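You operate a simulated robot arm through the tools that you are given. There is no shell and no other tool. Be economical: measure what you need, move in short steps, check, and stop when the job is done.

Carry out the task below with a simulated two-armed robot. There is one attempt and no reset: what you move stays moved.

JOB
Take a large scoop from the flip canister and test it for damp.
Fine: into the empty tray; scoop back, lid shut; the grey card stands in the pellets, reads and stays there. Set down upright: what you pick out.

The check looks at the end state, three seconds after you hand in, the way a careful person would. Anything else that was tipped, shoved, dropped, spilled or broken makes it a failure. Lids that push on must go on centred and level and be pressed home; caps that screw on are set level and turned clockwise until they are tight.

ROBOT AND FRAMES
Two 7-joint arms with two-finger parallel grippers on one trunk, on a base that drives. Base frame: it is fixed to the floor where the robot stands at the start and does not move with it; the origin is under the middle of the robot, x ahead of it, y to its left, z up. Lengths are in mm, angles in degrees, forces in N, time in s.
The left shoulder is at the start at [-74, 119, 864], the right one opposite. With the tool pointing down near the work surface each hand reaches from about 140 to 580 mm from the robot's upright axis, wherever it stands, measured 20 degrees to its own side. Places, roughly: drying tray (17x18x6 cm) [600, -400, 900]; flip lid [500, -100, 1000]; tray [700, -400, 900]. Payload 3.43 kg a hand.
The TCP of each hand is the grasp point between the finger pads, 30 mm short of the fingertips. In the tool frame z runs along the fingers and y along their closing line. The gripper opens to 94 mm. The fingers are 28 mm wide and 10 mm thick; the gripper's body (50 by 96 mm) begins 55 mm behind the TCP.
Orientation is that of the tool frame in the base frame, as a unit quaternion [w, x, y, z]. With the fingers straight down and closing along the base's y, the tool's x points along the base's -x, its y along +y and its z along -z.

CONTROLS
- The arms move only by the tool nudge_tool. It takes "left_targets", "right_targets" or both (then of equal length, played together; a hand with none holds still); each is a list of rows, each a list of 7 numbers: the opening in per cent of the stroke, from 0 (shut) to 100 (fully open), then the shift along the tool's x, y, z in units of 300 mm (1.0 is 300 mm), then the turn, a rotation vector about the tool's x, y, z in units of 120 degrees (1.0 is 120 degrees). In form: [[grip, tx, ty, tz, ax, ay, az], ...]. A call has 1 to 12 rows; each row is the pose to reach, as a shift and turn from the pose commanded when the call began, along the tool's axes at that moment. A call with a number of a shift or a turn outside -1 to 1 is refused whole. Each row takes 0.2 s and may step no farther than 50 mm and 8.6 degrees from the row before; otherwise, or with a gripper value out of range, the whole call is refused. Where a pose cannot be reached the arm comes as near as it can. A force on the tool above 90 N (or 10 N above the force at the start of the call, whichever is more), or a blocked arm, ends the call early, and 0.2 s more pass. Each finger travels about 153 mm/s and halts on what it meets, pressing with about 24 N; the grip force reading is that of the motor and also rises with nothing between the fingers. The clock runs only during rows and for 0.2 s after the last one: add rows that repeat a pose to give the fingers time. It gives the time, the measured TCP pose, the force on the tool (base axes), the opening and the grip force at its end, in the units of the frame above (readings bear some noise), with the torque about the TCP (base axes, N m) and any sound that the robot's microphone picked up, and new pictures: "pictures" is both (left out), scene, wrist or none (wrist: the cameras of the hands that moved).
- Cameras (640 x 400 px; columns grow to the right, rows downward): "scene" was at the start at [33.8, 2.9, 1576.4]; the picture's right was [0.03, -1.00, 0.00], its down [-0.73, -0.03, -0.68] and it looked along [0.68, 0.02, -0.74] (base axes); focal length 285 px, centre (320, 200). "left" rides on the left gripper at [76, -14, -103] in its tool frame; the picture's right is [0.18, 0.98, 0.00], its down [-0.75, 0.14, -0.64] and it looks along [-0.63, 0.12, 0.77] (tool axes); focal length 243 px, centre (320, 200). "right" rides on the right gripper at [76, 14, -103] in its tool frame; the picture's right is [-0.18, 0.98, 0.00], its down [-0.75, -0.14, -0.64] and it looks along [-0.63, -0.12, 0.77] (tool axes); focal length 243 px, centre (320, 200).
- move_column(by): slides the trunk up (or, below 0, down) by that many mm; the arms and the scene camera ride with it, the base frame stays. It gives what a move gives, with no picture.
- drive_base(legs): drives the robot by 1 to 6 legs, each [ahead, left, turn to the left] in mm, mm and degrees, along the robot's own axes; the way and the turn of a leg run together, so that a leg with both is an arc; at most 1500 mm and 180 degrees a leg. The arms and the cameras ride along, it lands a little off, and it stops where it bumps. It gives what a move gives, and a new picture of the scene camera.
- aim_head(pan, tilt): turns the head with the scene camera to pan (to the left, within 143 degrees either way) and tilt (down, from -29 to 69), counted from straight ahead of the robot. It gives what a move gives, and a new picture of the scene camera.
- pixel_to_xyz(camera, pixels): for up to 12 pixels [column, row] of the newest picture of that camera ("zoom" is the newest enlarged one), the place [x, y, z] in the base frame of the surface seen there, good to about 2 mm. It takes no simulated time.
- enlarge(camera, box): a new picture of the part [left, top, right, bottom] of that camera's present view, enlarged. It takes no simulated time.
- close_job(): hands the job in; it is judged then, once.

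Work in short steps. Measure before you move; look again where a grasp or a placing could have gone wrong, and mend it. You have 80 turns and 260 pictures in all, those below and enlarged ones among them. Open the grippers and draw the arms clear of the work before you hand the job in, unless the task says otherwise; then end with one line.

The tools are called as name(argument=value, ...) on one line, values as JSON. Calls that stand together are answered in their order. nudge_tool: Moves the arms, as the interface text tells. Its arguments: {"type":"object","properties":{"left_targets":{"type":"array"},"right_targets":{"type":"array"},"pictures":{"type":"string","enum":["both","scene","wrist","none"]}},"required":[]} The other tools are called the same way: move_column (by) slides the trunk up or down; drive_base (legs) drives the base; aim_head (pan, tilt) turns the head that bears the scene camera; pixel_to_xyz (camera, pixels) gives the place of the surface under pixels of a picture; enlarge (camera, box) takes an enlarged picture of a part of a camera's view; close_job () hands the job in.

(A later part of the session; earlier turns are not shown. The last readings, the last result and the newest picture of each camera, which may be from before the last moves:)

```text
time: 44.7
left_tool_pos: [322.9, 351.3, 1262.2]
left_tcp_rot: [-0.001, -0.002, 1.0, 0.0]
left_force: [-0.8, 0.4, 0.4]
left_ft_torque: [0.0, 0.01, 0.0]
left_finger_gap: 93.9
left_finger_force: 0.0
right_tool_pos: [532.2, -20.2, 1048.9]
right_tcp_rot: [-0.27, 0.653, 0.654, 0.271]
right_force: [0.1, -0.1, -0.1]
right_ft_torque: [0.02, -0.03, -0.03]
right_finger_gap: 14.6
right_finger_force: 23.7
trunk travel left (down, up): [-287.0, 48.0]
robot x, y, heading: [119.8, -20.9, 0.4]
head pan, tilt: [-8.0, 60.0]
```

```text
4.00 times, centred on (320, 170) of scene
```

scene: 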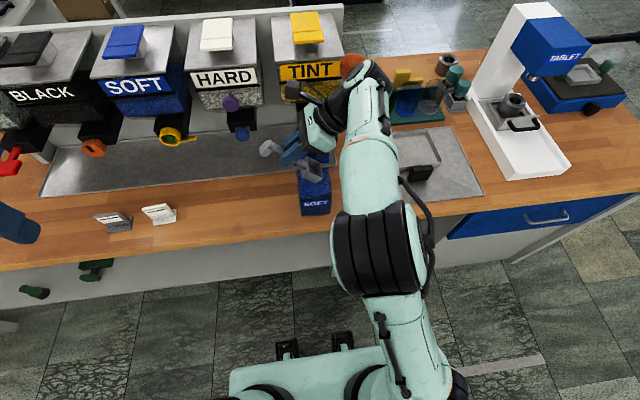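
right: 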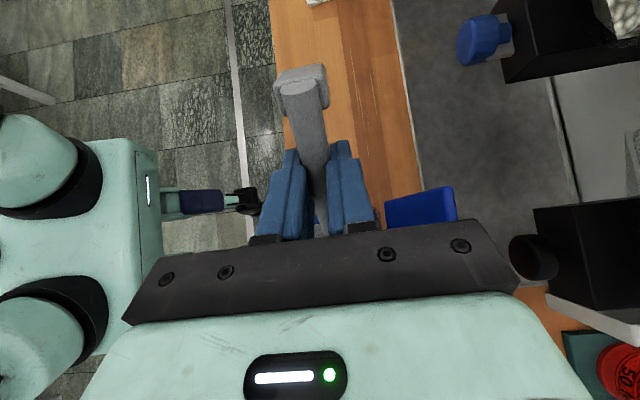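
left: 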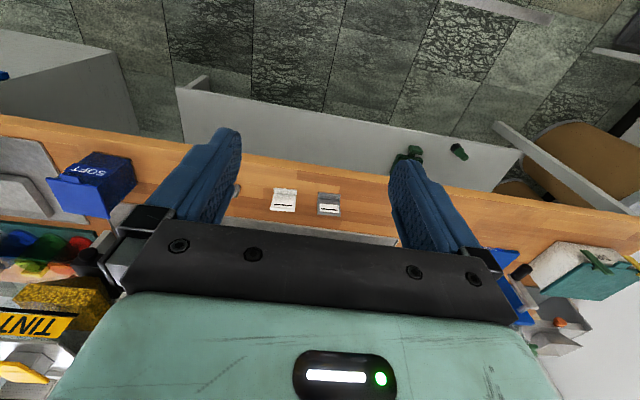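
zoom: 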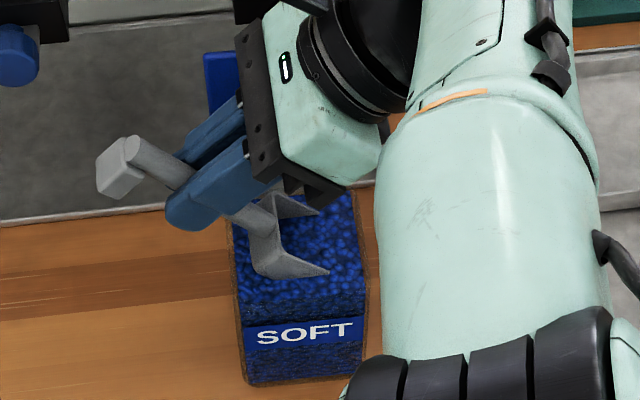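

No resistance: the bed yields and fills the bowl. I go deeper, sweep level while rising clear of the wall, and lift.

nudge_tool(right_targets=[[0, -0.045, 0, 0.045, 0, 0, 0], [0, -0.068, 0, 0.068, 0, 0, 0], [0, -0.068, 0, 0.097, 0, -0.058, 0], [0, -0.054, 0, 0.12, 0, -0.125, 0], [0, -0.038, 0, 0.146, 0, -0.192, 0], [0, -0.019, 0, 0.146, 0, -0.25, 0], [0, 0.009, 0, 0.137, 0, -0.308, 0], [0, 0.042, 0, 0.123, 0, -0.367, 0], [0, 0.085, 0, 0.085, 0, -0.375, 0], [0, 0.144, 0, 0.026, 0, -0.375, 0]], pictures="scene")

enlarge(camera="scene", box=[240, 120, 400, 220])

```text
time: 46.9
left_tool_pos: [324.1, 352.2, 1263.0]
left_tcp_rot: [0.001, -0.003, 1.0, 0.001]
left_force: [-1.0, 0.4, 0.1]
left_ft_torque: [-0.02, 0.03, 0.03]
left_finger_gap: 94.0
left_finger_force: 0.0
right_tool_pos: [532.4, 15.0, 1075.4]
right_tcp_rot: [0.002, 0.707, 0.707, 0.0]
right_force: [-0.8, 0.5, -0.9]
right_ft_torque: [0.01, 0.04, 0.01]
right_finger_gap: 14.7
right_finger_force: 23.8
trunk travel left (down, up): [-287.0, 48.0]
robot x, y, heading: [118.7, -20.0, 0.5]
head pan, tilt: [-8.0, 60.0]
```

scene: 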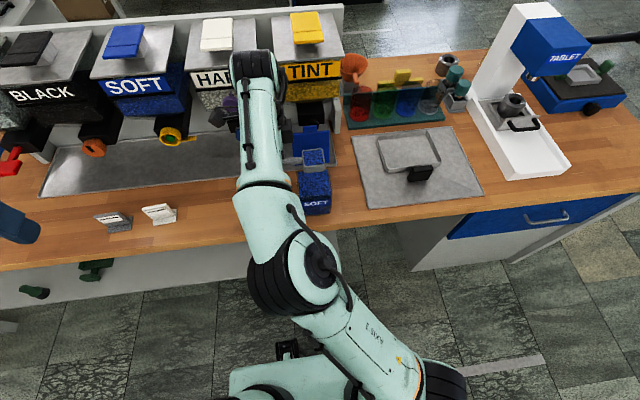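

```text
4.00 times, centred on (320, 170) of scene
```

zoom: 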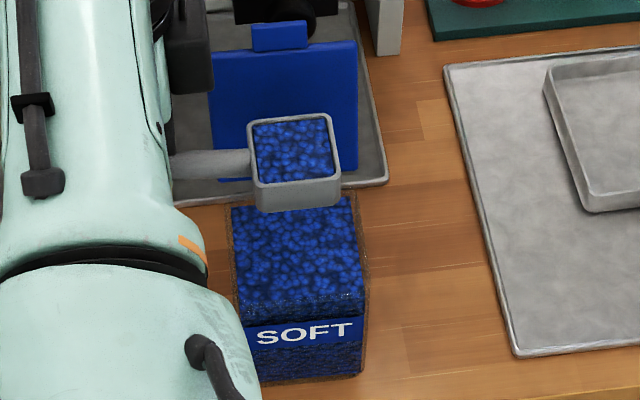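

A full, level scoop with no spill. Before driving to the tray, I measure the base front and cabinet front for clearance.

pixel_to_xyz(camera="scene", pixels=[[288, 343], [300, 355], [345, 340], [240, 372], [420, 250], [520, 240], [300, 300], [440, 185], [380, 137], [432, 135], [440, 162], [386, 170]])

```text
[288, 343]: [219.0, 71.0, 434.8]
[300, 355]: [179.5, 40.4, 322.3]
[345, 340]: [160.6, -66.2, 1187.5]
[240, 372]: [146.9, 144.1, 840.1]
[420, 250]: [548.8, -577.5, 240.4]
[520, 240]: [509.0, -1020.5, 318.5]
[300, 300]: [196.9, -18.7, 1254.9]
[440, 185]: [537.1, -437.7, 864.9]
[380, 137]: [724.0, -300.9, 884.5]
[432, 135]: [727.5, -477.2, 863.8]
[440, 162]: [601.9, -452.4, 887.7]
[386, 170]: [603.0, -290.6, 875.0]
```

I drive 40 mm ahead and 310 mm right, carrying the scoop level to the tray.

drive_base(legs=[[40, -310, 0]])

enlarge(camera="scene", box=[220, 80, 460, 230])

pixel_to_xyz(camera="zoom", pixels=[[320, 200]])

```text
time: 50.2
left_tool_pos: [363.3, 43.9, 1262.2]
left_tcp_rot: [0.0, -0.005, 1.0, 0.0]
left_force: [0.7, -0.4, -0.4]
left_ft_torque: [-0.04, -0.03, 0.02]
left_finger_gap: 94.0
left_finger_force: 0.0
right_tool_pos: [573.2, -291.3, 1074.8]
right_tcp_rot: [0.001, 0.704, 0.71, 0.001]
right_force: [0.2, -1.2, -0.5]
right_ft_torque: [0.03, -0.01, 0.02]
right_finger_gap: 14.6
right_finger_force: 24.1
trunk travel left (down, up): [-287.0, 48.0]
robot x, y, heading: [159.9, -332.1, 0.4]
head pan, tilt: [-8.0, 60.0]
```

scene: 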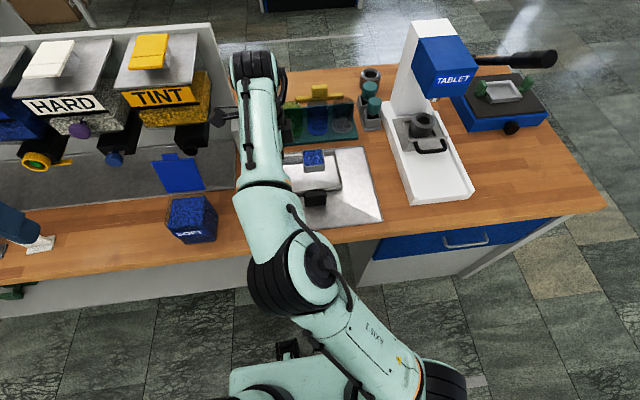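

```text
2.67 times, centred on (340, 155) of scene
```

zoom: 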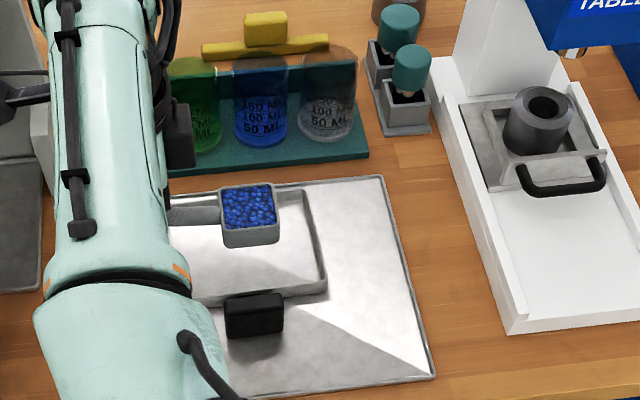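

```text
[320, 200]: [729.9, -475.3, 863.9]
```

Bowl is above the tray. I measure the press base's near-left edge for wrist clearance, and the tray's corners.

pixel_to_xyz(camera="zoom", pixels=[[512, 328], [490, 250], [465, 180], [440, 90], [520, 318], [600, 180], [325, 285], [310, 195], [205, 298], [250, 300], [280, 310], [240, 225]])

```text
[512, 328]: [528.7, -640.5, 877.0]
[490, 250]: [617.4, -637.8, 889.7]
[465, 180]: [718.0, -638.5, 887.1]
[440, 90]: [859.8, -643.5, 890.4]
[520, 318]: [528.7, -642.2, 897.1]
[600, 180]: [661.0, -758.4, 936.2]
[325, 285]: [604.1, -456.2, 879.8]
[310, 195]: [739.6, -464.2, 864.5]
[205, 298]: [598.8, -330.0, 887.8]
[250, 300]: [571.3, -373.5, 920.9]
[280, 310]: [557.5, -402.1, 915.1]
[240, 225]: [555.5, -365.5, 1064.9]
```

Clearances fine. I bring the level scoop down into the tray region (TCP → [664,−270,936]).

nudge_tool(right_targets=[[0, 0.014, 0.06, 0.077, 0, 0, 0], [0, 0.028, 0.121, 0.153, 0, 0, 0], [0, 0.042, 0.182, 0.23, 0, 0, 0], [0, 0.056, 0.242, 0.306, 0, 0, 0], [0, 0.07, 0.303, 0.383, 0, 0, 0], [0, 0.07, 0.303, 0.43, 0, 0, 0], [0, 0.07, 0.303, 0.463, 0, 0, 0]], pictures="scene")

enlarge(camera="scene", box=[220, 80, 460, 230])

```text
time: 51.8
left_tool_pos: [363.0, 43.1, 1261.6]
left_tcp_rot: [-0.001, -0.004, 1.0, 0.0]
left_force: [0.4, -0.2, 0.1]
left_ft_torque: [0.04, 0.02, -0.04]
left_finger_gap: 94.2
left_finger_force: 0.0
right_tool_pos: [645.3, -263.1, 944.9]
right_tcp_rot: [0.002, 0.704, 0.71, 0.001]
right_force: [0.4, 0.0, -0.1]
right_ft_torque: [0.0, 0.01, 0.01]
right_finger_gap: 14.6
right_finger_force: 24.2
right hand out of reach, approached as far as the arm can: row 4, 5, 6, 7
trunk travel left (down, up): [-287.0, 48.0]
robot x, y, heading: [160.6, -328.9, 0.4]
head pan, tilt: [-8.0, 60.0]
```

scene: 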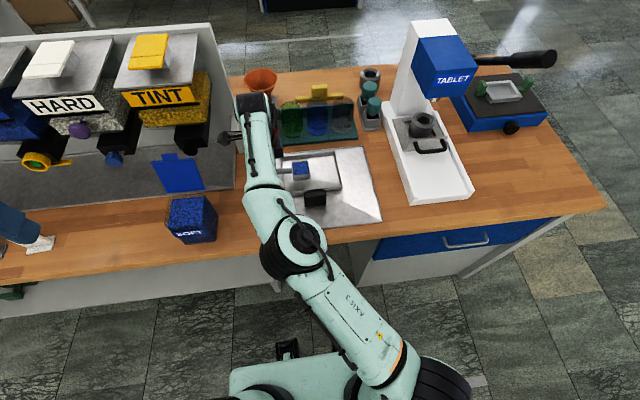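

```text
2.67 times, centred on (340, 155) of scene
```

zoom: 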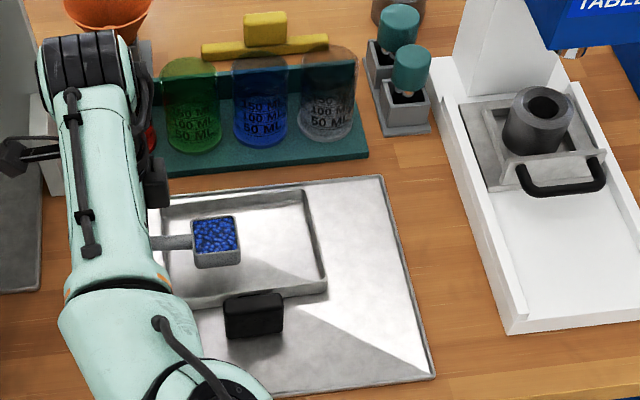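

The bowl is over the tray at reach limit (x 645). I drive 25 mm ahead, which centres it and restores margin.

drive_base(legs=[[25, 0, 0]])

```text
time: 52.6
left_tool_pos: [387.2, 45.5, 1261.9]
left_tcp_rot: [0.0, -0.005, 1.0, 0.0]
left_force: [0.4, 0.2, 0.3]
left_ft_torque: [-0.02, 0.01, -0.03]
left_finger_gap: 94.2
left_finger_force: 0.1
right_tool_pos: [668.8, -261.8, 946.1]
right_tcp_rot: [0.002, 0.704, 0.71, 0.003]
right_force: [-0.1, 0.4, -0.8]
right_ft_torque: [0.03, 0.02, -0.05]
right_finger_gap: 14.7
right_finger_force: 24.1
trunk travel left (down, up): [-287.0, 48.0]
robot x, y, heading: [184.2, -330.8, 0.5]
head pan, tilt: [-8.0, 60.0]
```

scene: 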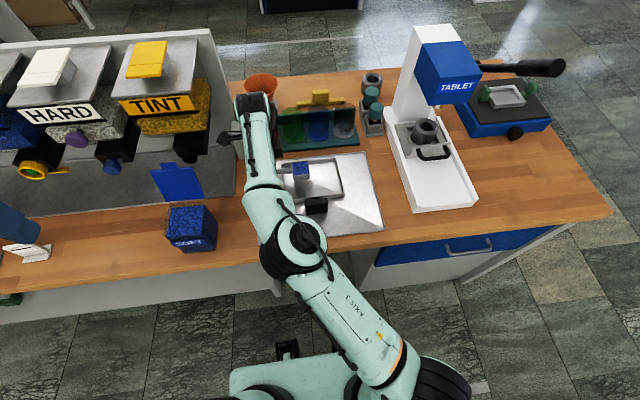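

Now I pour: rotate about the bowl's front rim, kept at about [·,−375,928], up to 96°.

nudge_tool(right_targets=[[0, -0.025, 0, -0.02, 0, 0.067, 0], [0, -0.039, 0, -0.068, 0, 0.133, 0], [0, -0.06, 0, -0.114, 0, 0.2, 0], [0, -0.087, 0, -0.156, 0, 0.267, 0], [0, -0.12, 0, -0.194, 0, 0.333, 0], [0, -0.158, 0, -0.228, 0, 0.4, 0], [0, -0.2, 0, -0.255, 0, 0.467, 0], [0, -0.246, 0, -0.277, 0, 0.533, 0], [0, -0.294, 0, -0.292, 0, 0.6, 0], [0, -0.344, 0, -0.3, 0, 0.667, 0], [0, -0.394, 0, -0.301, 0, 0.733, 0], [0, -0.444, 0, -0.295, 0, 0.8, 0]], pictures="both")

enlarge(camera="scene", box=[220, 100, 460, 250])

```text
time: 55.2
left_tool_pos: [386.7, 44.5, 1261.7]
left_tcp_rot: [0.001, -0.005, 1.0, 0.0]
left_force: [-0.4, -0.3, 0.4]
left_ft_torque: [0.04, 0.03, -0.01]
left_finger_gap: 94.2
left_finger_force: 0.1
right_tool_pos: [582.4, -304.4, 1096.9]
right_tcp_rot: [-0.524, 0.472, 0.476, 0.526]
right_force: [0.7, 0.5, -0.3]
right_ft_torque: [-0.07, 0.01, 0.03]
right_finger_gap: 14.7
right_finger_force: 24.4
right hand out of reach, approached as far as the arm can: row 5, 6, 7, 8, 9, 10, 11, 12
trunk travel left (down, up): [-287.0, 48.0]
robot x, y, heading: [181.1, -328.0, 0.5]
head pan, tilt: [-8.0, 60.0]
```

scene: 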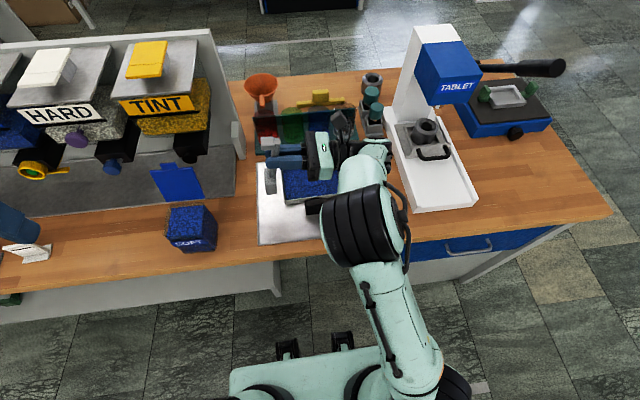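
right: 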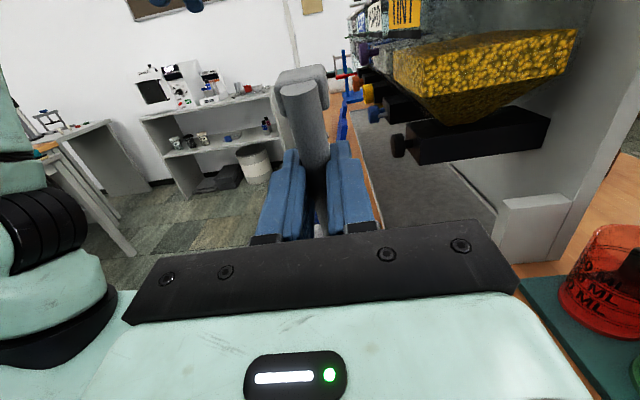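

```text
2.67 times, centred on (340, 175) of scene
```

zoom: 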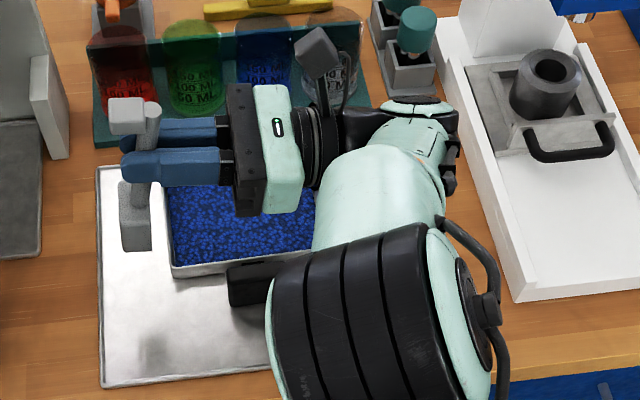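

The tray is covered with a blue layer and nothing lies outside that I can see. The arm drifted back for reach; I return the scoop to level, moving away a little.

nudge_tool(right_targets=[[0, 0.0, -0.01, 0.0, 0, -0.068, 0], [0, 0.0, -0.02, 0.02, 0, -0.136, 0], [0, 0.0, -0.035, 0.04, 0, -0.205, 0], [0, 0.0, -0.05, 0.06, 0, -0.273, 0], [0, 0.0, -0.06, 0.08, 0, -0.341, 0], [0, 0.0, -0.075, 0.1, 0, -0.409, 0], [0, 0.0, -0.09, 0.12, 0, -0.477, 0], [0, 0.0, -0.1, 0.14, 0, -0.545, 0], [0, 0.0, -0.11, 0.16, 0, -0.614, 0], [0, 0.0, -0.12, 0.17, 0, -0.682, 0], [0, 0.0, -0.133, 0.18, 0, -0.75, 0]], pictures="scene")

enlarge(camera="scene", box=[220, 100, 460, 250])

```text
time: 57.6
left_tool_pos: [389.1, 44.7, 1262.1]
left_tcp_rot: [0.0, -0.004, 1.0, 0.0]
left_force: [-0.6, -0.2, 0.5]
left_ft_torque: [-0.01, -0.03, 0.02]
left_finger_gap: 93.8
left_finger_force: 0.0
right_tool_pos: [543.6, -256.3, 1096.8]
right_tcp_rot: [-0.034, 0.704, 0.709, 0.038]
right_force: [-0.4, 0.3, 0.0]
right_ft_torque: [0.02, -0.01, -0.02]
right_finger_gap: 14.4
right_finger_force: 24.2
trunk travel left (down, up): [-287.0, 48.0]
robot x, y, heading: [182.0, -330.1, 0.1]
head pan, tilt: [-8.0, 60.0]
```

scene: 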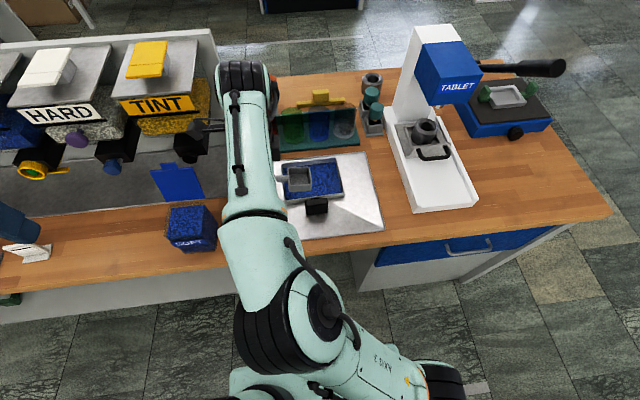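

```text
2.67 times, centred on (340, 175) of scene
```

zoom: 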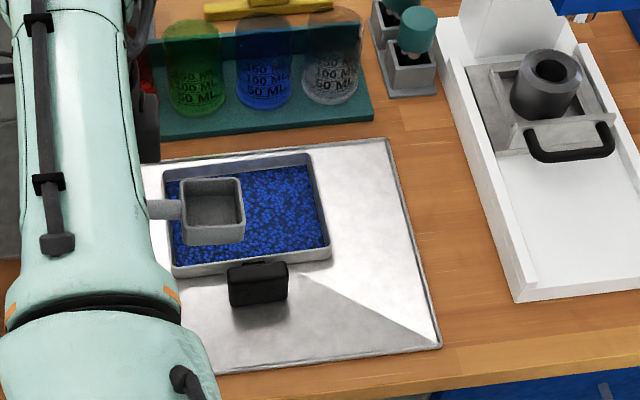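

Scoop is empty. I level it fully and drive back 80 mm then 480 mm left to return it.

nudge_tool(right_targets=[[0, 0, 0, 0, 0, -0.024, 0], [0, 0, 0, 0, 0, -0.048, 0]], pictures="none")

drive_base(legs=[[-80, 0, 0], [0, 480, 0]])

```text
time: 58.2
left_tool_pos: [387.7, 45.0, 1262.5]
left_tcp_rot: [0.0, -0.006, 1.0, 0.0]
left_force: [-1.0, 0.7, 0.3]
left_ft_torque: [-0.04, 0.03, 0.02]
left_finger_gap: 94.1
left_finger_force: 0.1
right_tool_pos: [543.0, -257.5, 1096.8]
right_tcp_rot: [0.001, 0.705, 0.709, 0.002]
right_force: [0.1, 1.0, -0.5]
right_ft_torque: [0.01, -0.02, 0.01]
right_finger_gap: 14.5
right_finger_force: 23.2
trunk travel left (down, up): [-287.0, 48.0]
robot x, y, heading: [183.6, -324.5, 0.3]
head pan, tilt: [-8.0, 60.0]
```

```text
time: 63.5
left_tool_pos: [297.1, 522.4, 1261.8]
left_tcp_rot: [0.0, -0.01, 1.0, 0.001]
left_force: [0.3, 0.2, 0.3]
left_ft_torque: [-0.03, 0.01, -0.01]
left_finger_gap: 94.1
left_finger_force: 0.1
right_tool_pos: [456.3, 220.9, 1096.5]
right_tcp_rot: [0.0, 0.7, 0.714, 0.003]
right_force: [-0.9, 0.1, 0.1]
right_ft_torque: [0.02, 0.0, -0.01]
right_finger_gap: 14.8
right_finger_force: 24.4
trunk travel left (down, up): [-287.0, 48.0]
robot x, y, heading: [97.3, 144.3, 1.3]
head pan, tilt: [-8.0, 60.0]
```

scene: 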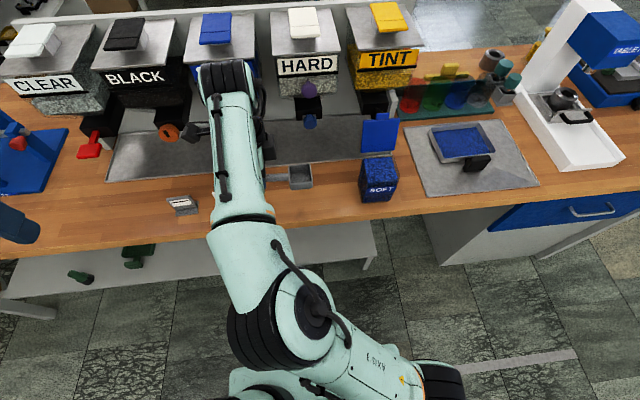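

Heading is off 1.3°; I correct the yaw and bring the scoop over its old place, to z 912, then look.

nudge_tool(right_targets=[[0, -0.08, 0.13, 0.06, 0, 0, 0.005], [0, -0.16, 0.257, 0.15, 0, 0, 0.011], [0, -0.16, 0.257, 0.28, 0, 0, 0.011], [0, -0.16, 0.257, 0.41, 0, 0, 0.011], [0, -0.16, 0.257, 0.54, 0, 0, 0.011], [0, -0.16, 0.257, 0.615, 0, 0, 0.011]], pictures="both")

enlarge(camera="scene", box=[220, 120, 420, 245])

```text
refused: row 2 steps farther than a row can; nothing moved
```

```text
3.20 times, centred on (320, 182) of scene
```

zoom: 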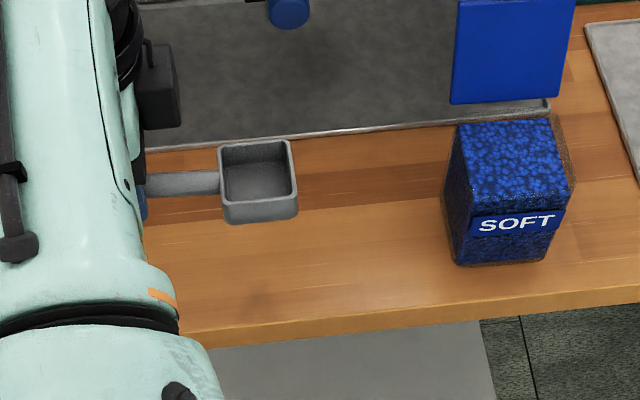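

One row was too long; I repeat it with shorter steps.

nudge_tool(right_targets=[[0, -0.055, 0.085, 0.05, 0, 0, 0.004], [0, -0.11, 0.17, 0.12, 0, 0, 0.008], [0, -0.16, 0.257, 0.2, 0, 0, 0.011], [0, -0.16, 0.257, 0.32, 0, 0, 0.011], [0, -0.16, 0.257, 0.44, 0, 0, 0.011], [0, -0.16, 0.257, 0.55, 0, 0, 0.011], [0, -0.16, 0.257, 0.615, 0, 0, 0.011]], pictures="both")

enlarge(camera="scene", box=[220, 120, 420, 245])

```text
time: 65.1
left_tool_pos: [296.1, 521.6, 1261.4]
left_tcp_rot: [0.0, -0.011, 1.0, 0.0]
left_force: [0.1, -0.3, 0.2]
left_ft_torque: [-0.04, 0.01, -0.01]
left_finger_gap: 94.0
left_finger_force: 0.1
right_tool_pos: [533.2, 175.4, 912.9]
right_tcp_rot: [0.0, 0.709, 0.706, 0.004]
right_force: [-0.1, -0.9, -0.4]
right_ft_torque: [-0.01, 0.0, 0.01]
right_finger_gap: 14.7
right_finger_force: 24.3
trunk travel left (down, up): [-287.0, 48.0]
robot x, y, heading: [98.3, 147.3, 1.0]
head pan, tilt: [-8.0, 60.0]
```

scene: 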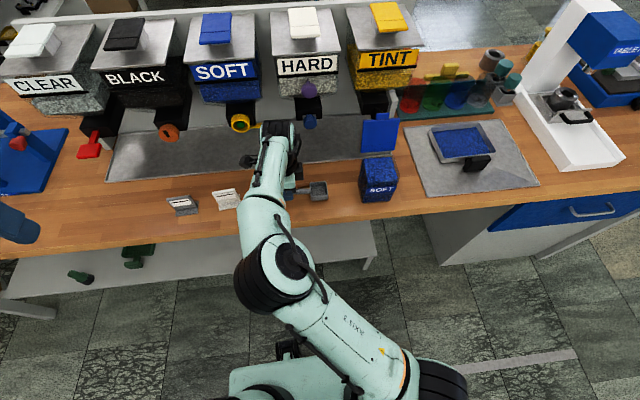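
right: 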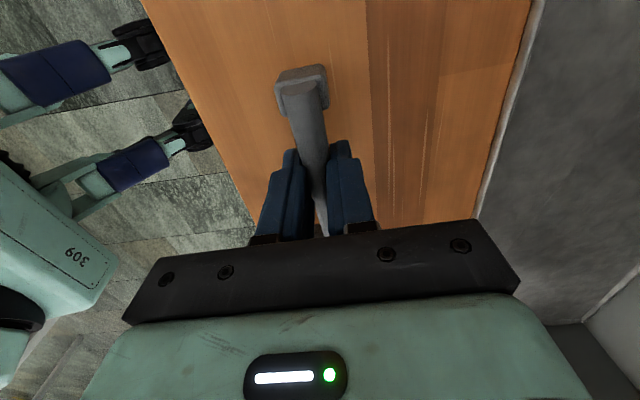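

```text
3.20 times, centred on (320, 182) of scene
```

zoom: 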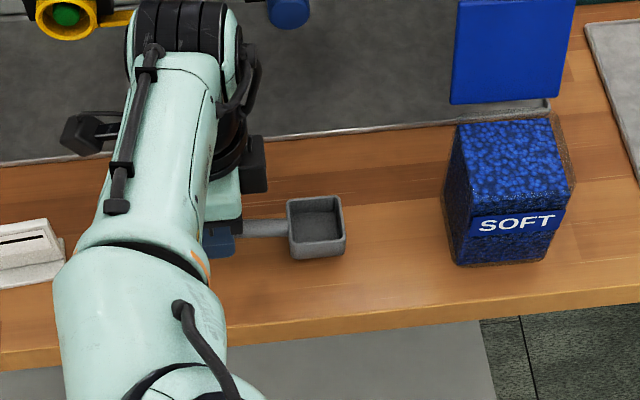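

On place. I lower 17 mm, open, and lift away.

nudge_tool(right_targets=[[0, 0, 0, 0.03, 0, 0, 0], [0, 0, 0, 0.05, 0, 0, 0], [0, 0, 0, 0.057, 0, 0, 0], [20, 0, 0, 0.057, 0, 0, 0], [45, 0, 0, 0.057, 0, 0, 0], [50, 0, 0, 0.0, 0, 0, 0], [50, 0, 0, -0.15, 0, 0, 0], [50, 0, 0, -0.3, 0, 0, 0]], pictures="both")

```text
time: 66.9
left_tool_pos: [296.2, 521.6, 1263.0]
left_tcp_rot: [0.0, -0.01, 1.0, 0.0]
left_force: [-0.1, -0.1, -1.1]
left_ft_torque: [0.0, 0.02, 0.01]
left_finger_gap: 93.7
left_finger_force: 0.0
right_tool_pos: [535.8, 174.1, 1002.2]
right_tcp_rot: [0.0, 0.709, 0.705, 0.003]
right_force: [0.2, 0.4, 1.0]
right_ft_torque: [0.02, 0.05, 0.01]
right_finger_gap: 46.9
right_finger_force: 0.0
trunk travel left (down, up): [-287.0, 48.0]
robot x, y, heading: [93.6, 149.1, 1.4]
head pan, tilt: [-8.0, 60.0]
```

scene: 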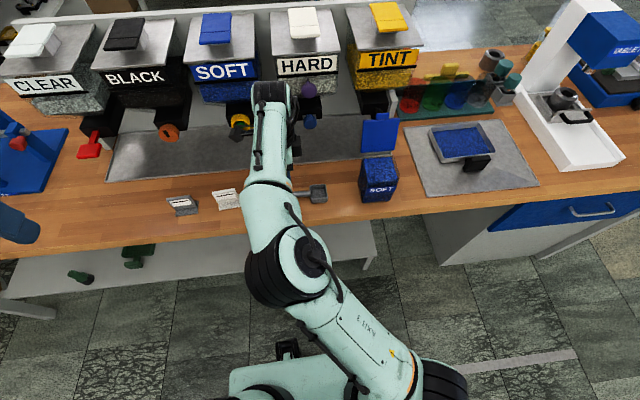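
right: 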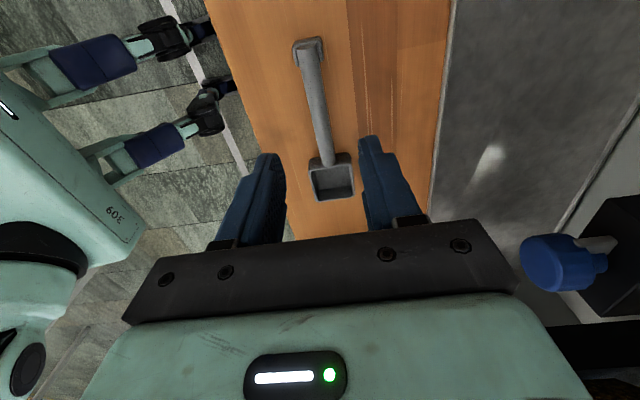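

The scoop is back on its feet. Next the grey card; I check what stands at the far left before driving left, and the card itself.

pixel_to_xyz(camera="scene", pixels=[[20, 145], [60, 130], [40, 185], [88, 150], [177, 200], [188, 199], [170, 203], [198, 207], [183, 213]])

enlarge(camera="scene", box=[140, 170, 300, 270])

enlarge(camera="left", box=[160, 120, 320, 220])

```text
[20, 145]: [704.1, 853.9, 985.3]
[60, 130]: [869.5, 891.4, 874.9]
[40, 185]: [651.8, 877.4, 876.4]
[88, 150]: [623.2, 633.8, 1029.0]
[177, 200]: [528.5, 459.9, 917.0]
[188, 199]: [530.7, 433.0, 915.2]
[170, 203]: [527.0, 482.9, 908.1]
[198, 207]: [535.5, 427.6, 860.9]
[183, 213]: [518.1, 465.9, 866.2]
```

```text
4.00 times, centred on (220, 220) of scene
```

zoom: 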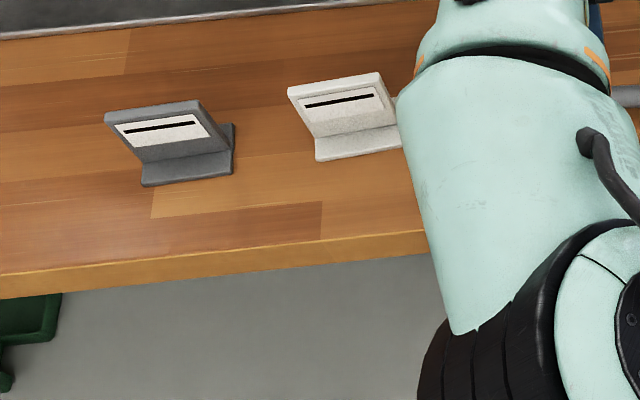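

```text
4.00 times, centred on (240, 170) of left
```

zoom: 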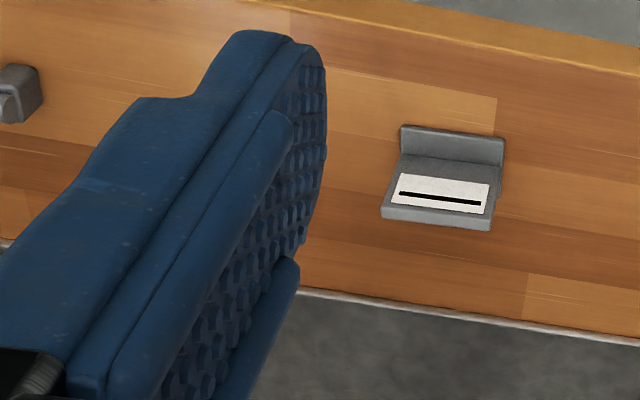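

Path is free. I drive left 285 mm (correcting heading) so the right hand comes over the grey card at z 1002.

drive_base(legs=[[0, 285, -1.2]])

enlarge(camera="right", box=[200, 40, 440, 240])

pixel_to_xyz(camera="zoom", pixels=[[320, 200]])

```text
time: 70.0
left_tool_pos: [299.8, 803.1, 1261.7]
left_tcp_rot: [0.0, -0.001, 1.0, 0.001]
left_force: [-0.4, 0.2, 0.3]
left_ft_torque: [-0.04, 0.0, 0.0]
left_finger_gap: 93.9
left_finger_force: 0.1
right_tool_pos: [532.9, 452.0, 1000.6]
right_tcp_rot: [0.0, 0.716, 0.698, 0.004]
right_force: [0.0, 0.4, 1.4]
right_ft_torque: [-0.01, -0.02, 0.05]
right_finger_gap: 47.0
right_finger_force: 0.1
trunk travel left (down, up): [-287.0, 48.0]
robot x, y, heading: [94.4, 427.7, 0.3]
head pan, tilt: [-8.0, 60.0]
```

scene: 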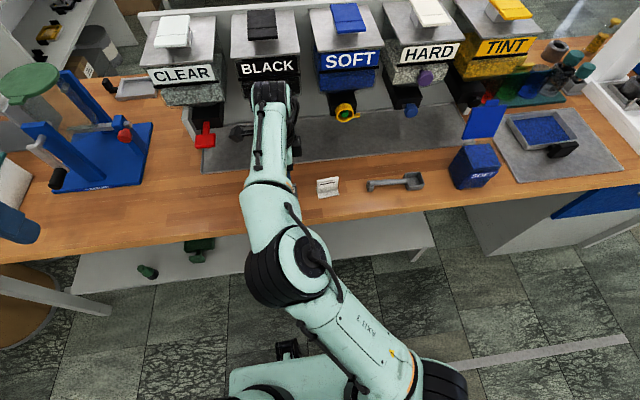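

```text
2.00 times, centred on (320, 140) of right
```

zoom: 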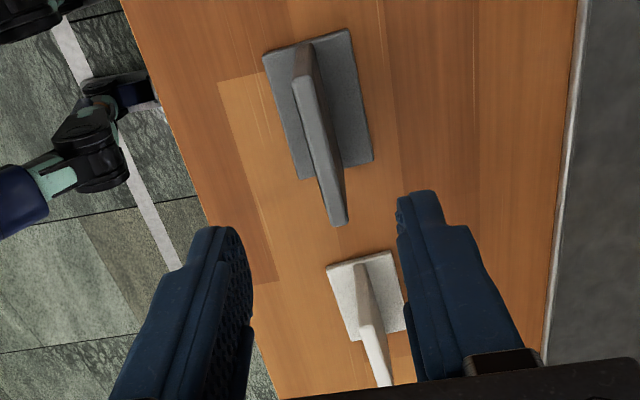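

```text
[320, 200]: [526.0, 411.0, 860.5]
```

I measure the card's plate and foot in this view.

pixel_to_xyz(camera="zoom", pixels=[[302, 60], [303, 80], [318, 140], [335, 205], [341, 220], [280, 70], [345, 45], [365, 150], [307, 170], [325, 110], [345, 135]])

```text
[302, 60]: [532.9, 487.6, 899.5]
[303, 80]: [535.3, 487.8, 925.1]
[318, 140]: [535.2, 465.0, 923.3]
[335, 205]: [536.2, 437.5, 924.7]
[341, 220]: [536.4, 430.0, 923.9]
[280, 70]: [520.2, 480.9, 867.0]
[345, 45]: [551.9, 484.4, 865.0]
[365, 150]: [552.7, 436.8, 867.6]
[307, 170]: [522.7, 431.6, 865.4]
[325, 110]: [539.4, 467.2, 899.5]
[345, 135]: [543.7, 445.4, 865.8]
```

Plate: x≈532–539, y 429–488, top z 925. I go down to z 905 and close on the plate.

nudge_tool(right_targets=[[50, 0.02, 0.008, 0.12, 0, 0, -0.018], [50, 0.02, 0.008, 0.24, 0, 0, -0.018], [50, 0.02, 0.008, 0.316, 0, 0, -0.018], [25, 0.02, 0.008, 0.316, 0, 0, -0.018], [0, 0.02, 0.008, 0.316, 0, 0, -0.018], [0, 0.02, 0.008, 0.316, 0, 0, -0.018]], pictures="wrist")

```text
time: 71.4
left_tool_pos: [300.5, 803.8, 1263.2]
left_tcp_rot: [0.0, -0.001, 1.0, 0.0]
left_force: [0.3, -0.6, 0.0]
left_ft_torque: [0.0, 0.02, 0.01]
left_finger_gap: 93.9
left_finger_force: 0.1
right_tool_pos: [536.3, 455.5, 907.0]
right_tcp_rot: [0.0, 0.702, 0.712, 0.004]
right_force: [-0.9, 0.5, 1.0]
right_ft_torque: [0.02, 0.02, 0.07]
right_finger_gap: 11.3
right_finger_force: 23.8
trunk travel left (down, up): [-287.0, 48.0]
robot x, y, heading: [94.7, 431.3, 0.2]
head pan, tilt: [-8.0, 60.0]
```

right: 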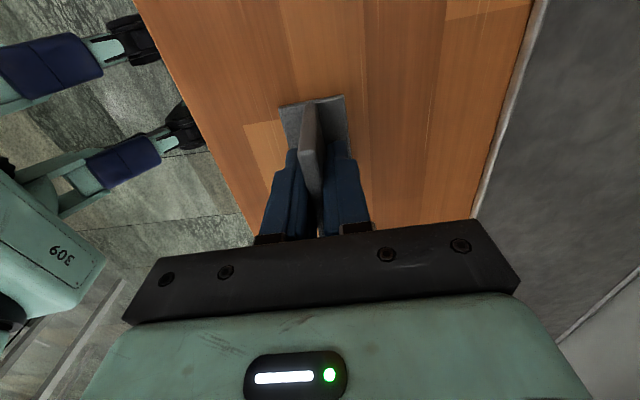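

Card gripped (11.3 mm). I lift it 160 mm and draw it back 55 mm, then drive right 635 mm.

nudge_tool(right_targets=[[0, 0, 0, -0.1, 0, 0, 0], [0, 0, -0.03, -0.25, 0, 0, 0], [0, 0, -0.1, -0.38, 0, 0, 0], [0, 0, -0.18, -0.5, 0, 0, 0]], pictures="wrist")

drive_base(legs=[[0, -635, 0]])

```text
time: 72.4
left_tool_pos: [299.6, 803.5, 1261.6]
left_tcp_rot: [0.0, -0.001, 1.0, 0.0]
left_force: [-1.1, 0.9, -0.8]
left_ft_torque: [0.0, 0.01, 0.01]
left_finger_gap: 94.1
left_finger_force: 0.2
right_tool_pos: [481.5, 459.4, 1054.2]
right_tcp_rot: [0.0, 0.703, 0.711, 0.004]
right_force: [-0.4, 0.5, -0.8]
right_ft_torque: [0.0, 0.0, 0.02]
right_finger_gap: 11.6
right_finger_force: 23.9
trunk travel left (down, up): [-287.0, 48.0]
robot x, y, heading: [95.1, 430.8, -0.1]
head pan, tilt: [-8.0, 60.0]
```

right: 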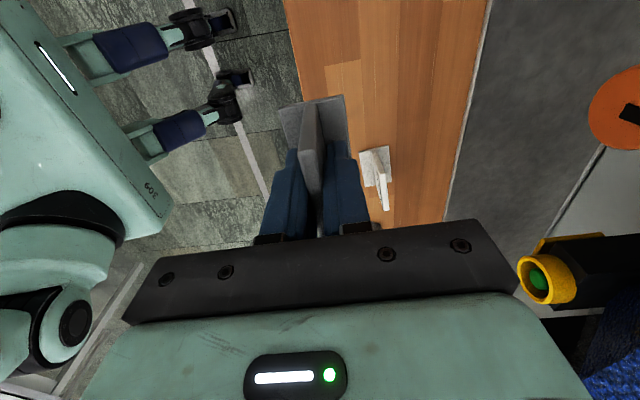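

```text
time: 78.4
left_tool_pos: [301.6, 171.8, 1263.1]
left_tcp_rot: [-0.001, 0.006, 1.0, 0.0]
left_force: [0.4, 0.0, 0.9]
left_ft_torque: [0.02, -0.02, -0.01]
left_finger_gap: 94.1
left_finger_force: 0.0
right_tool_pos: [478.5, -174.8, 1053.4]
right_tcp_rot: [0.0, 0.707, 0.707, 0.004]
right_force: [-0.2, -0.1, 0.2]
right_ft_torque: [0.03, -0.03, -0.02]
right_finger_gap: 11.6
right_finger_force: 23.5
trunk travel left (down, up): [-287.0, 48.0]
robot x, y, heading: [92.7, -197.8, -0.6]
head pan, tilt: [-8.0, 60.0]
```

scene: 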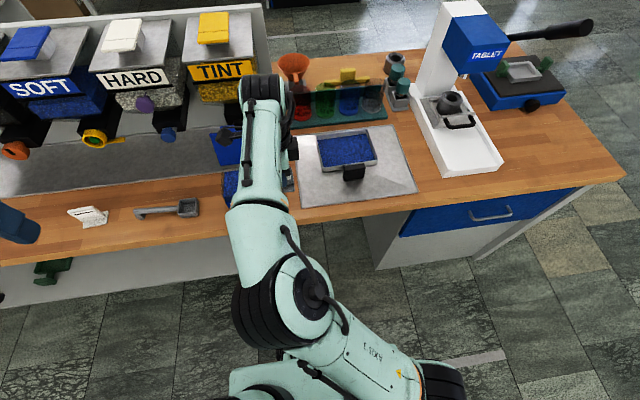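

I drive 90 mm ahead and measure the tray from here.

drive_base(legs=[[90, 0, 0]])

enlarge(camera="scene", box=[270, 110, 430, 210])

pixel_to_xyz(camera="zoom", pixels=[[320, 160]])

```text
time: 79.5
left_tool_pos: [392.2, 171.3, 1261.9]
left_tcp_rot: [0.001, 0.006, 1.0, 0.001]
left_force: [-0.2, 0.8, 0.5]
left_ft_torque: [0.02, 0.03, -0.03]
left_finger_gap: 93.9
left_finger_force: 0.1
right_tool_pos: [568.8, -176.3, 1053.0]
right_tcp_rot: [0.0, 0.706, 0.708, 0.004]
right_force: [-0.2, 0.6, -0.6]
right_ft_torque: [0.0, 0.01, 0.03]
right_finger_gap: 11.5
right_finger_force: 24.6
trunk travel left (down, up): [-287.0, 48.0]
robot x, y, heading: [175.8, -197.4, -1.0]
head pan, tilt: [-8.0, 60.0]
```

scene: 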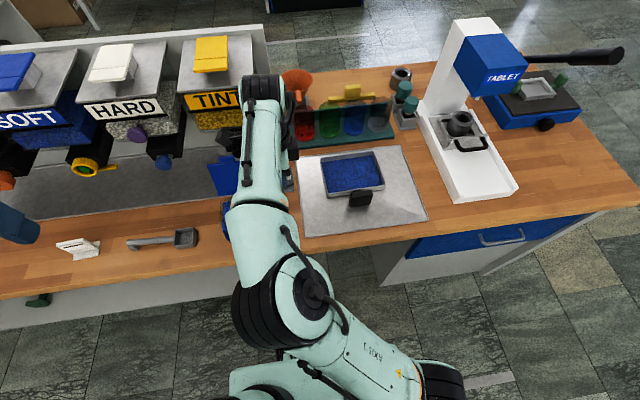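

```text
4.00 times, centred on (350, 160) of scene
```

zoom: 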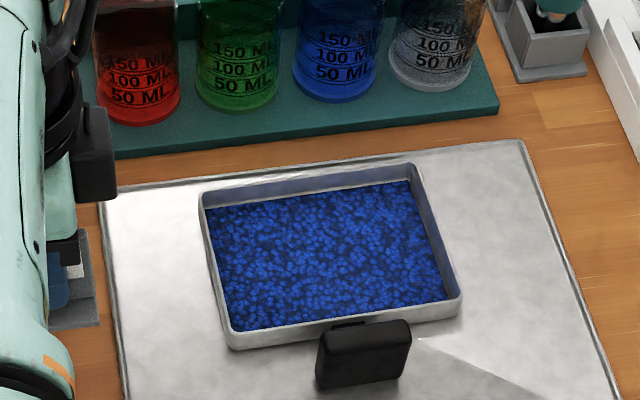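

```text
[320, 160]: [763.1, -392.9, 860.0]
```

I query the tray's inner corners and pellet surface.

pixel_to_xyz(camera="zoom", pixels=[[335, 250], [220, 215], [400, 190], [240, 322], [440, 295], [203, 195], [415, 168], [230, 345], [458, 305], [300, 290]])

```text
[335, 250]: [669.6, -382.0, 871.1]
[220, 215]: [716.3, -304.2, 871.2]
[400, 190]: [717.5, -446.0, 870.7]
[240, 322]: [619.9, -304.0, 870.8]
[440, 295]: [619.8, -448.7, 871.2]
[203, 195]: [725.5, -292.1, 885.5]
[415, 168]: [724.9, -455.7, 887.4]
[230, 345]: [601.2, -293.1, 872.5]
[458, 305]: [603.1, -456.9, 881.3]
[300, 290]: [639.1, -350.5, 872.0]
```

Pellet bed: x 615–722, y −300..−452, top z 871. I carry the card to hover over [655,−375].

nudge_tool(right_targets=[[0, -0.11, 0.03, 0.0, 0, 0, 0], [0, -0.22, 0.07, 0.03, 0, 0, 0], [0, -0.33, 0.12, 0.07, 0, 0, 0], [0, -0.44, 0.18, 0.13, 0, 0, 0], [0, -0.55, 0.24, 0.2, 0, 0, 0], [0, -0.663, 0.287, 0.26, 0, 0, 0]], pictures="both")

enlarge(camera="scene", box=[270, 110, 430, 210])

```text
time: 80.9
left_tool_pos: [389.8, 170.5, 1262.9]
left_tcp_rot: [0.0, 0.006, 1.0, 0.0]
left_force: [-0.5, 1.6, 0.2]
left_ft_torque: [-0.01, 0.01, -0.05]
left_finger_gap: 94.1
left_finger_force: 0.1
right_tool_pos: [641.0, -349.2, 989.8]
right_tcp_rot: [0.002, 0.706, 0.708, 0.004]
right_force: [-1.0, -0.2, -0.3]
right_ft_torque: [-0.01, -0.02, 0.0]
right_finger_gap: 11.2
right_finger_force: 23.9
right hand out of reach, approached as far as the arm can: row 6
trunk travel left (down, up): [-287.0, 48.0]
robot x, y, heading: [176.1, -197.6, -0.9]
head pan, tilt: [-8.0, 60.0]
```

scene: 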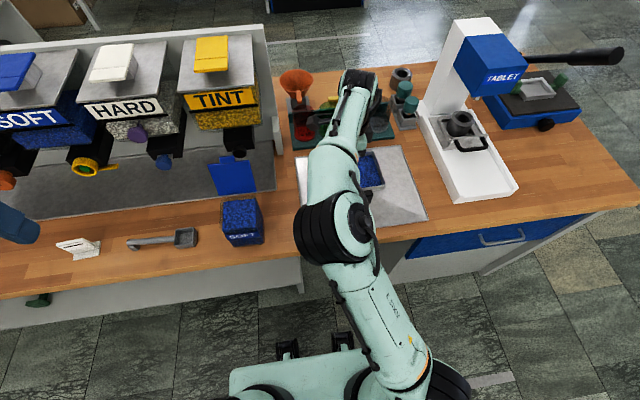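
right: 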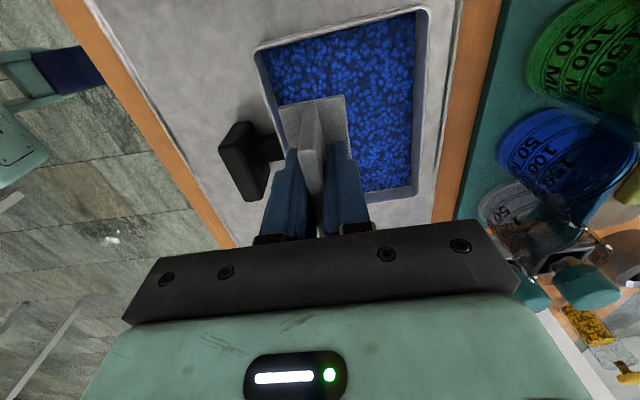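

```text
4.00 times, centred on (350, 160) of scene
```

zoom: 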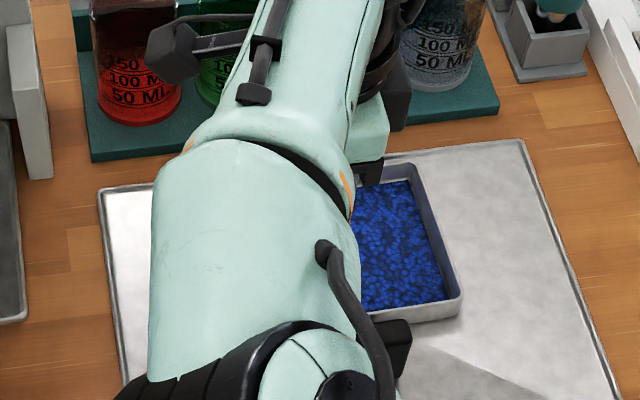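

Reach-limited slightly at [641,−349]; lower it gets better. I descend to z 925 with a small shift toward the centre.

nudge_tool(right_targets=[[0, 0, 0, 0.07, 0, 0, 0], [0, -0.02, 0.01, 0.14, 0, 0, 0], [0, -0.053, 0.03, 0.19, 0, 0, 0], [0, -0.053, 0.03, 0.217, 0, 0, 0]], pictures="wrist")

enlarge(camera="right", box=[200, 0, 440, 240])

```text
time: 81.9
left_tool_pos: [391.6, 170.0, 1262.6]
left_tcp_rot: [-0.001, 0.006, 1.0, 0.0]
left_force: [0.4, 0.4, 0.1]
left_ft_torque: [-0.02, 0.02, 0.0]
left_finger_gap: 94.4
left_finger_force: 0.1
right_tool_pos: [641.3, -346.1, 956.2]
right_tcp_rot: [0.001, 0.706, 0.708, 0.005]
right_force: [-0.2, -0.1, -0.4]
right_ft_torque: [0.02, 0.01, -0.03]
right_finger_gap: 11.3
right_finger_force: 24.2
right hand out of reach, approached as far as the arm can: row 1, 2, 3, 4
trunk travel left (down, up): [-287.0, 48.0]
robot x, y, heading: [178.6, -198.0, -0.7]
head pan, tilt: [-8.0, 60.0]
```

right: 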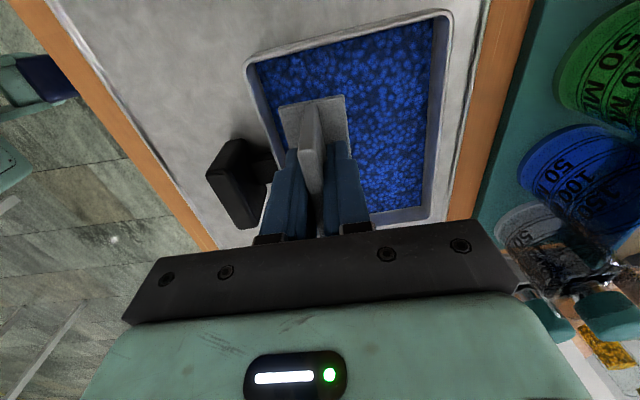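

```text
1.67 times, centred on (320, 120) of right
```

zoom: 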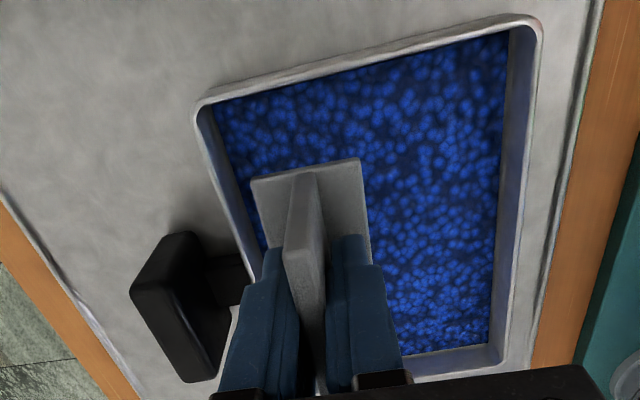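

The arm is at its limit, but the pose over the bed is good. I shift the base 12 mm ahead and 25 mm right, then lower the card with the trunk.

drive_base(legs=[[12, -25, 0]])

move_column(by=-32)

enlarge(camera="right", box=[200, 0, 440, 240])

```text
time: 82.8
left_tool_pos: [402.4, 144.9, 1262.3]
left_tcp_rot: [0.001, 0.006, 1.0, -0.001]
left_force: [0.0, -0.1, 0.8]
left_ft_torque: [0.01, 0.02, -0.01]
left_finger_gap: 94.3
left_finger_force: 0.1
right_tool_pos: [650.5, -371.8, 956.7]
right_tcp_rot: [0.002, 0.707, 0.707, 0.005]
right_force: [-0.5, -0.1, -1.0]
right_ft_torque: [0.03, 0.01, -0.01]
right_finger_gap: 11.5
right_finger_force: 24.0
trunk travel left (down, up): [-287.0, 48.0]
robot x, y, heading: [190.9, -220.3, -1.0]
head pan, tilt: [-8.0, 60.0]
```

scene: 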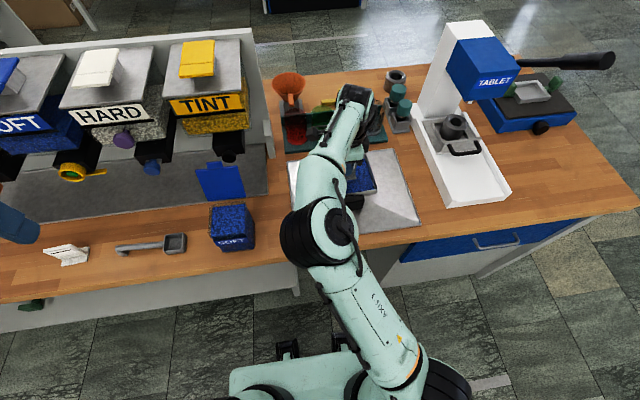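

```text
time: 83.6
left_tool_pos: [401.0, 145.5, 1230.7]
left_tcp_rot: [0.001, 0.006, 1.0, 0.001]
left_force: [0.2, 0.4, 0.0]
left_ft_torque: [0.02, 0.03, 0.01]
left_finger_gap: 94.0
left_finger_force: 0.1
right_tool_pos: [638.7, -370.1, 914.0]
right_tcp_rot: [-0.004, 0.706, 0.708, -0.002]
right_force: [-5.4, 0.7, 22.5]
right_ft_torque: [-0.01, -0.11, -0.04]
right_finger_gap: 11.7
right_finger_force: 23.4
trunk travel left (down, up): [-255.0, 80.0]
robot x, y, heading: [189.1, -225.5, -0.8]
head pan, tilt: [-8.0, 60.0]
```

```text
1.67 times, centred on (320, 120) of right
```

zoom: 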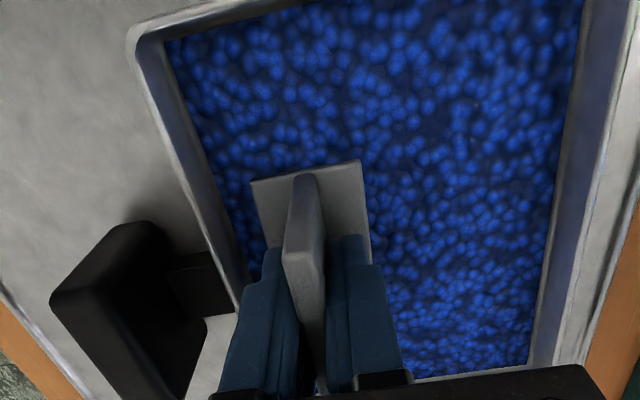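

The card touches the tray floor with 22 N at z 914; I ease the trunk up 4 mm before releasing.

move_column(by=4)

enlarge(camera="right", box=[160, 0, 480, 240])

pixel_to_xyz(camera="zoom", pixels=[[200, 30], [240, 180], [300, 150], [350, 160], [330, 230], [310, 200], [450, 200]])

```text
time: 84.1
left_tool_pos: [402.9, 145.8, 1233.5]
left_tcp_rot: [0.0, 0.006, 1.0, 0.001]
left_force: [-0.2, -0.6, 0.2]
left_ft_torque: [-0.02, -0.01, -0.03]
left_finger_gap: 94.3
left_finger_force: 0.0
right_tool_pos: [639.3, -370.7, 914.3]
right_tcp_rot: [-0.006, 0.706, 0.708, -0.004]
right_force: [0.5, -0.1, -0.7]
right_ft_torque: [0.02, 0.02, 0.01]
right_finger_gap: 11.5
right_finger_force: 23.9
trunk travel left (down, up): [-259.0, 76.0]
robot x, y, heading: [189.1, -223.2, -1.0]
head pan, tilt: [-8.0, 60.0]
```

```text
1.67 times, centred on (320, 120) of right
```

zoom: 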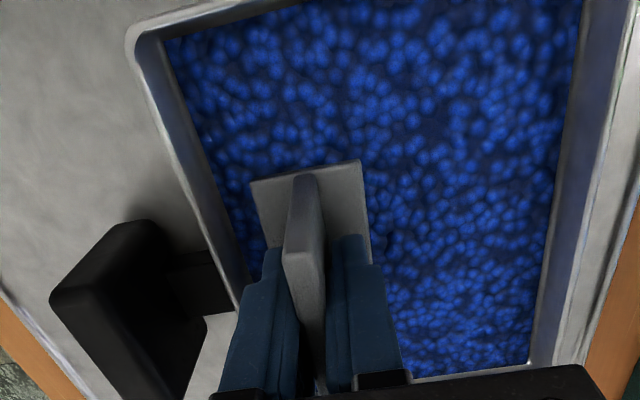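

```text
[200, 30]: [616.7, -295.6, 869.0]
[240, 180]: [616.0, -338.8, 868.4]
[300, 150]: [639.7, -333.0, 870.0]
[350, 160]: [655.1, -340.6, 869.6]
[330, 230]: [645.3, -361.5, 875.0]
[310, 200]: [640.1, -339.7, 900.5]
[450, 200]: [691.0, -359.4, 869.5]
```

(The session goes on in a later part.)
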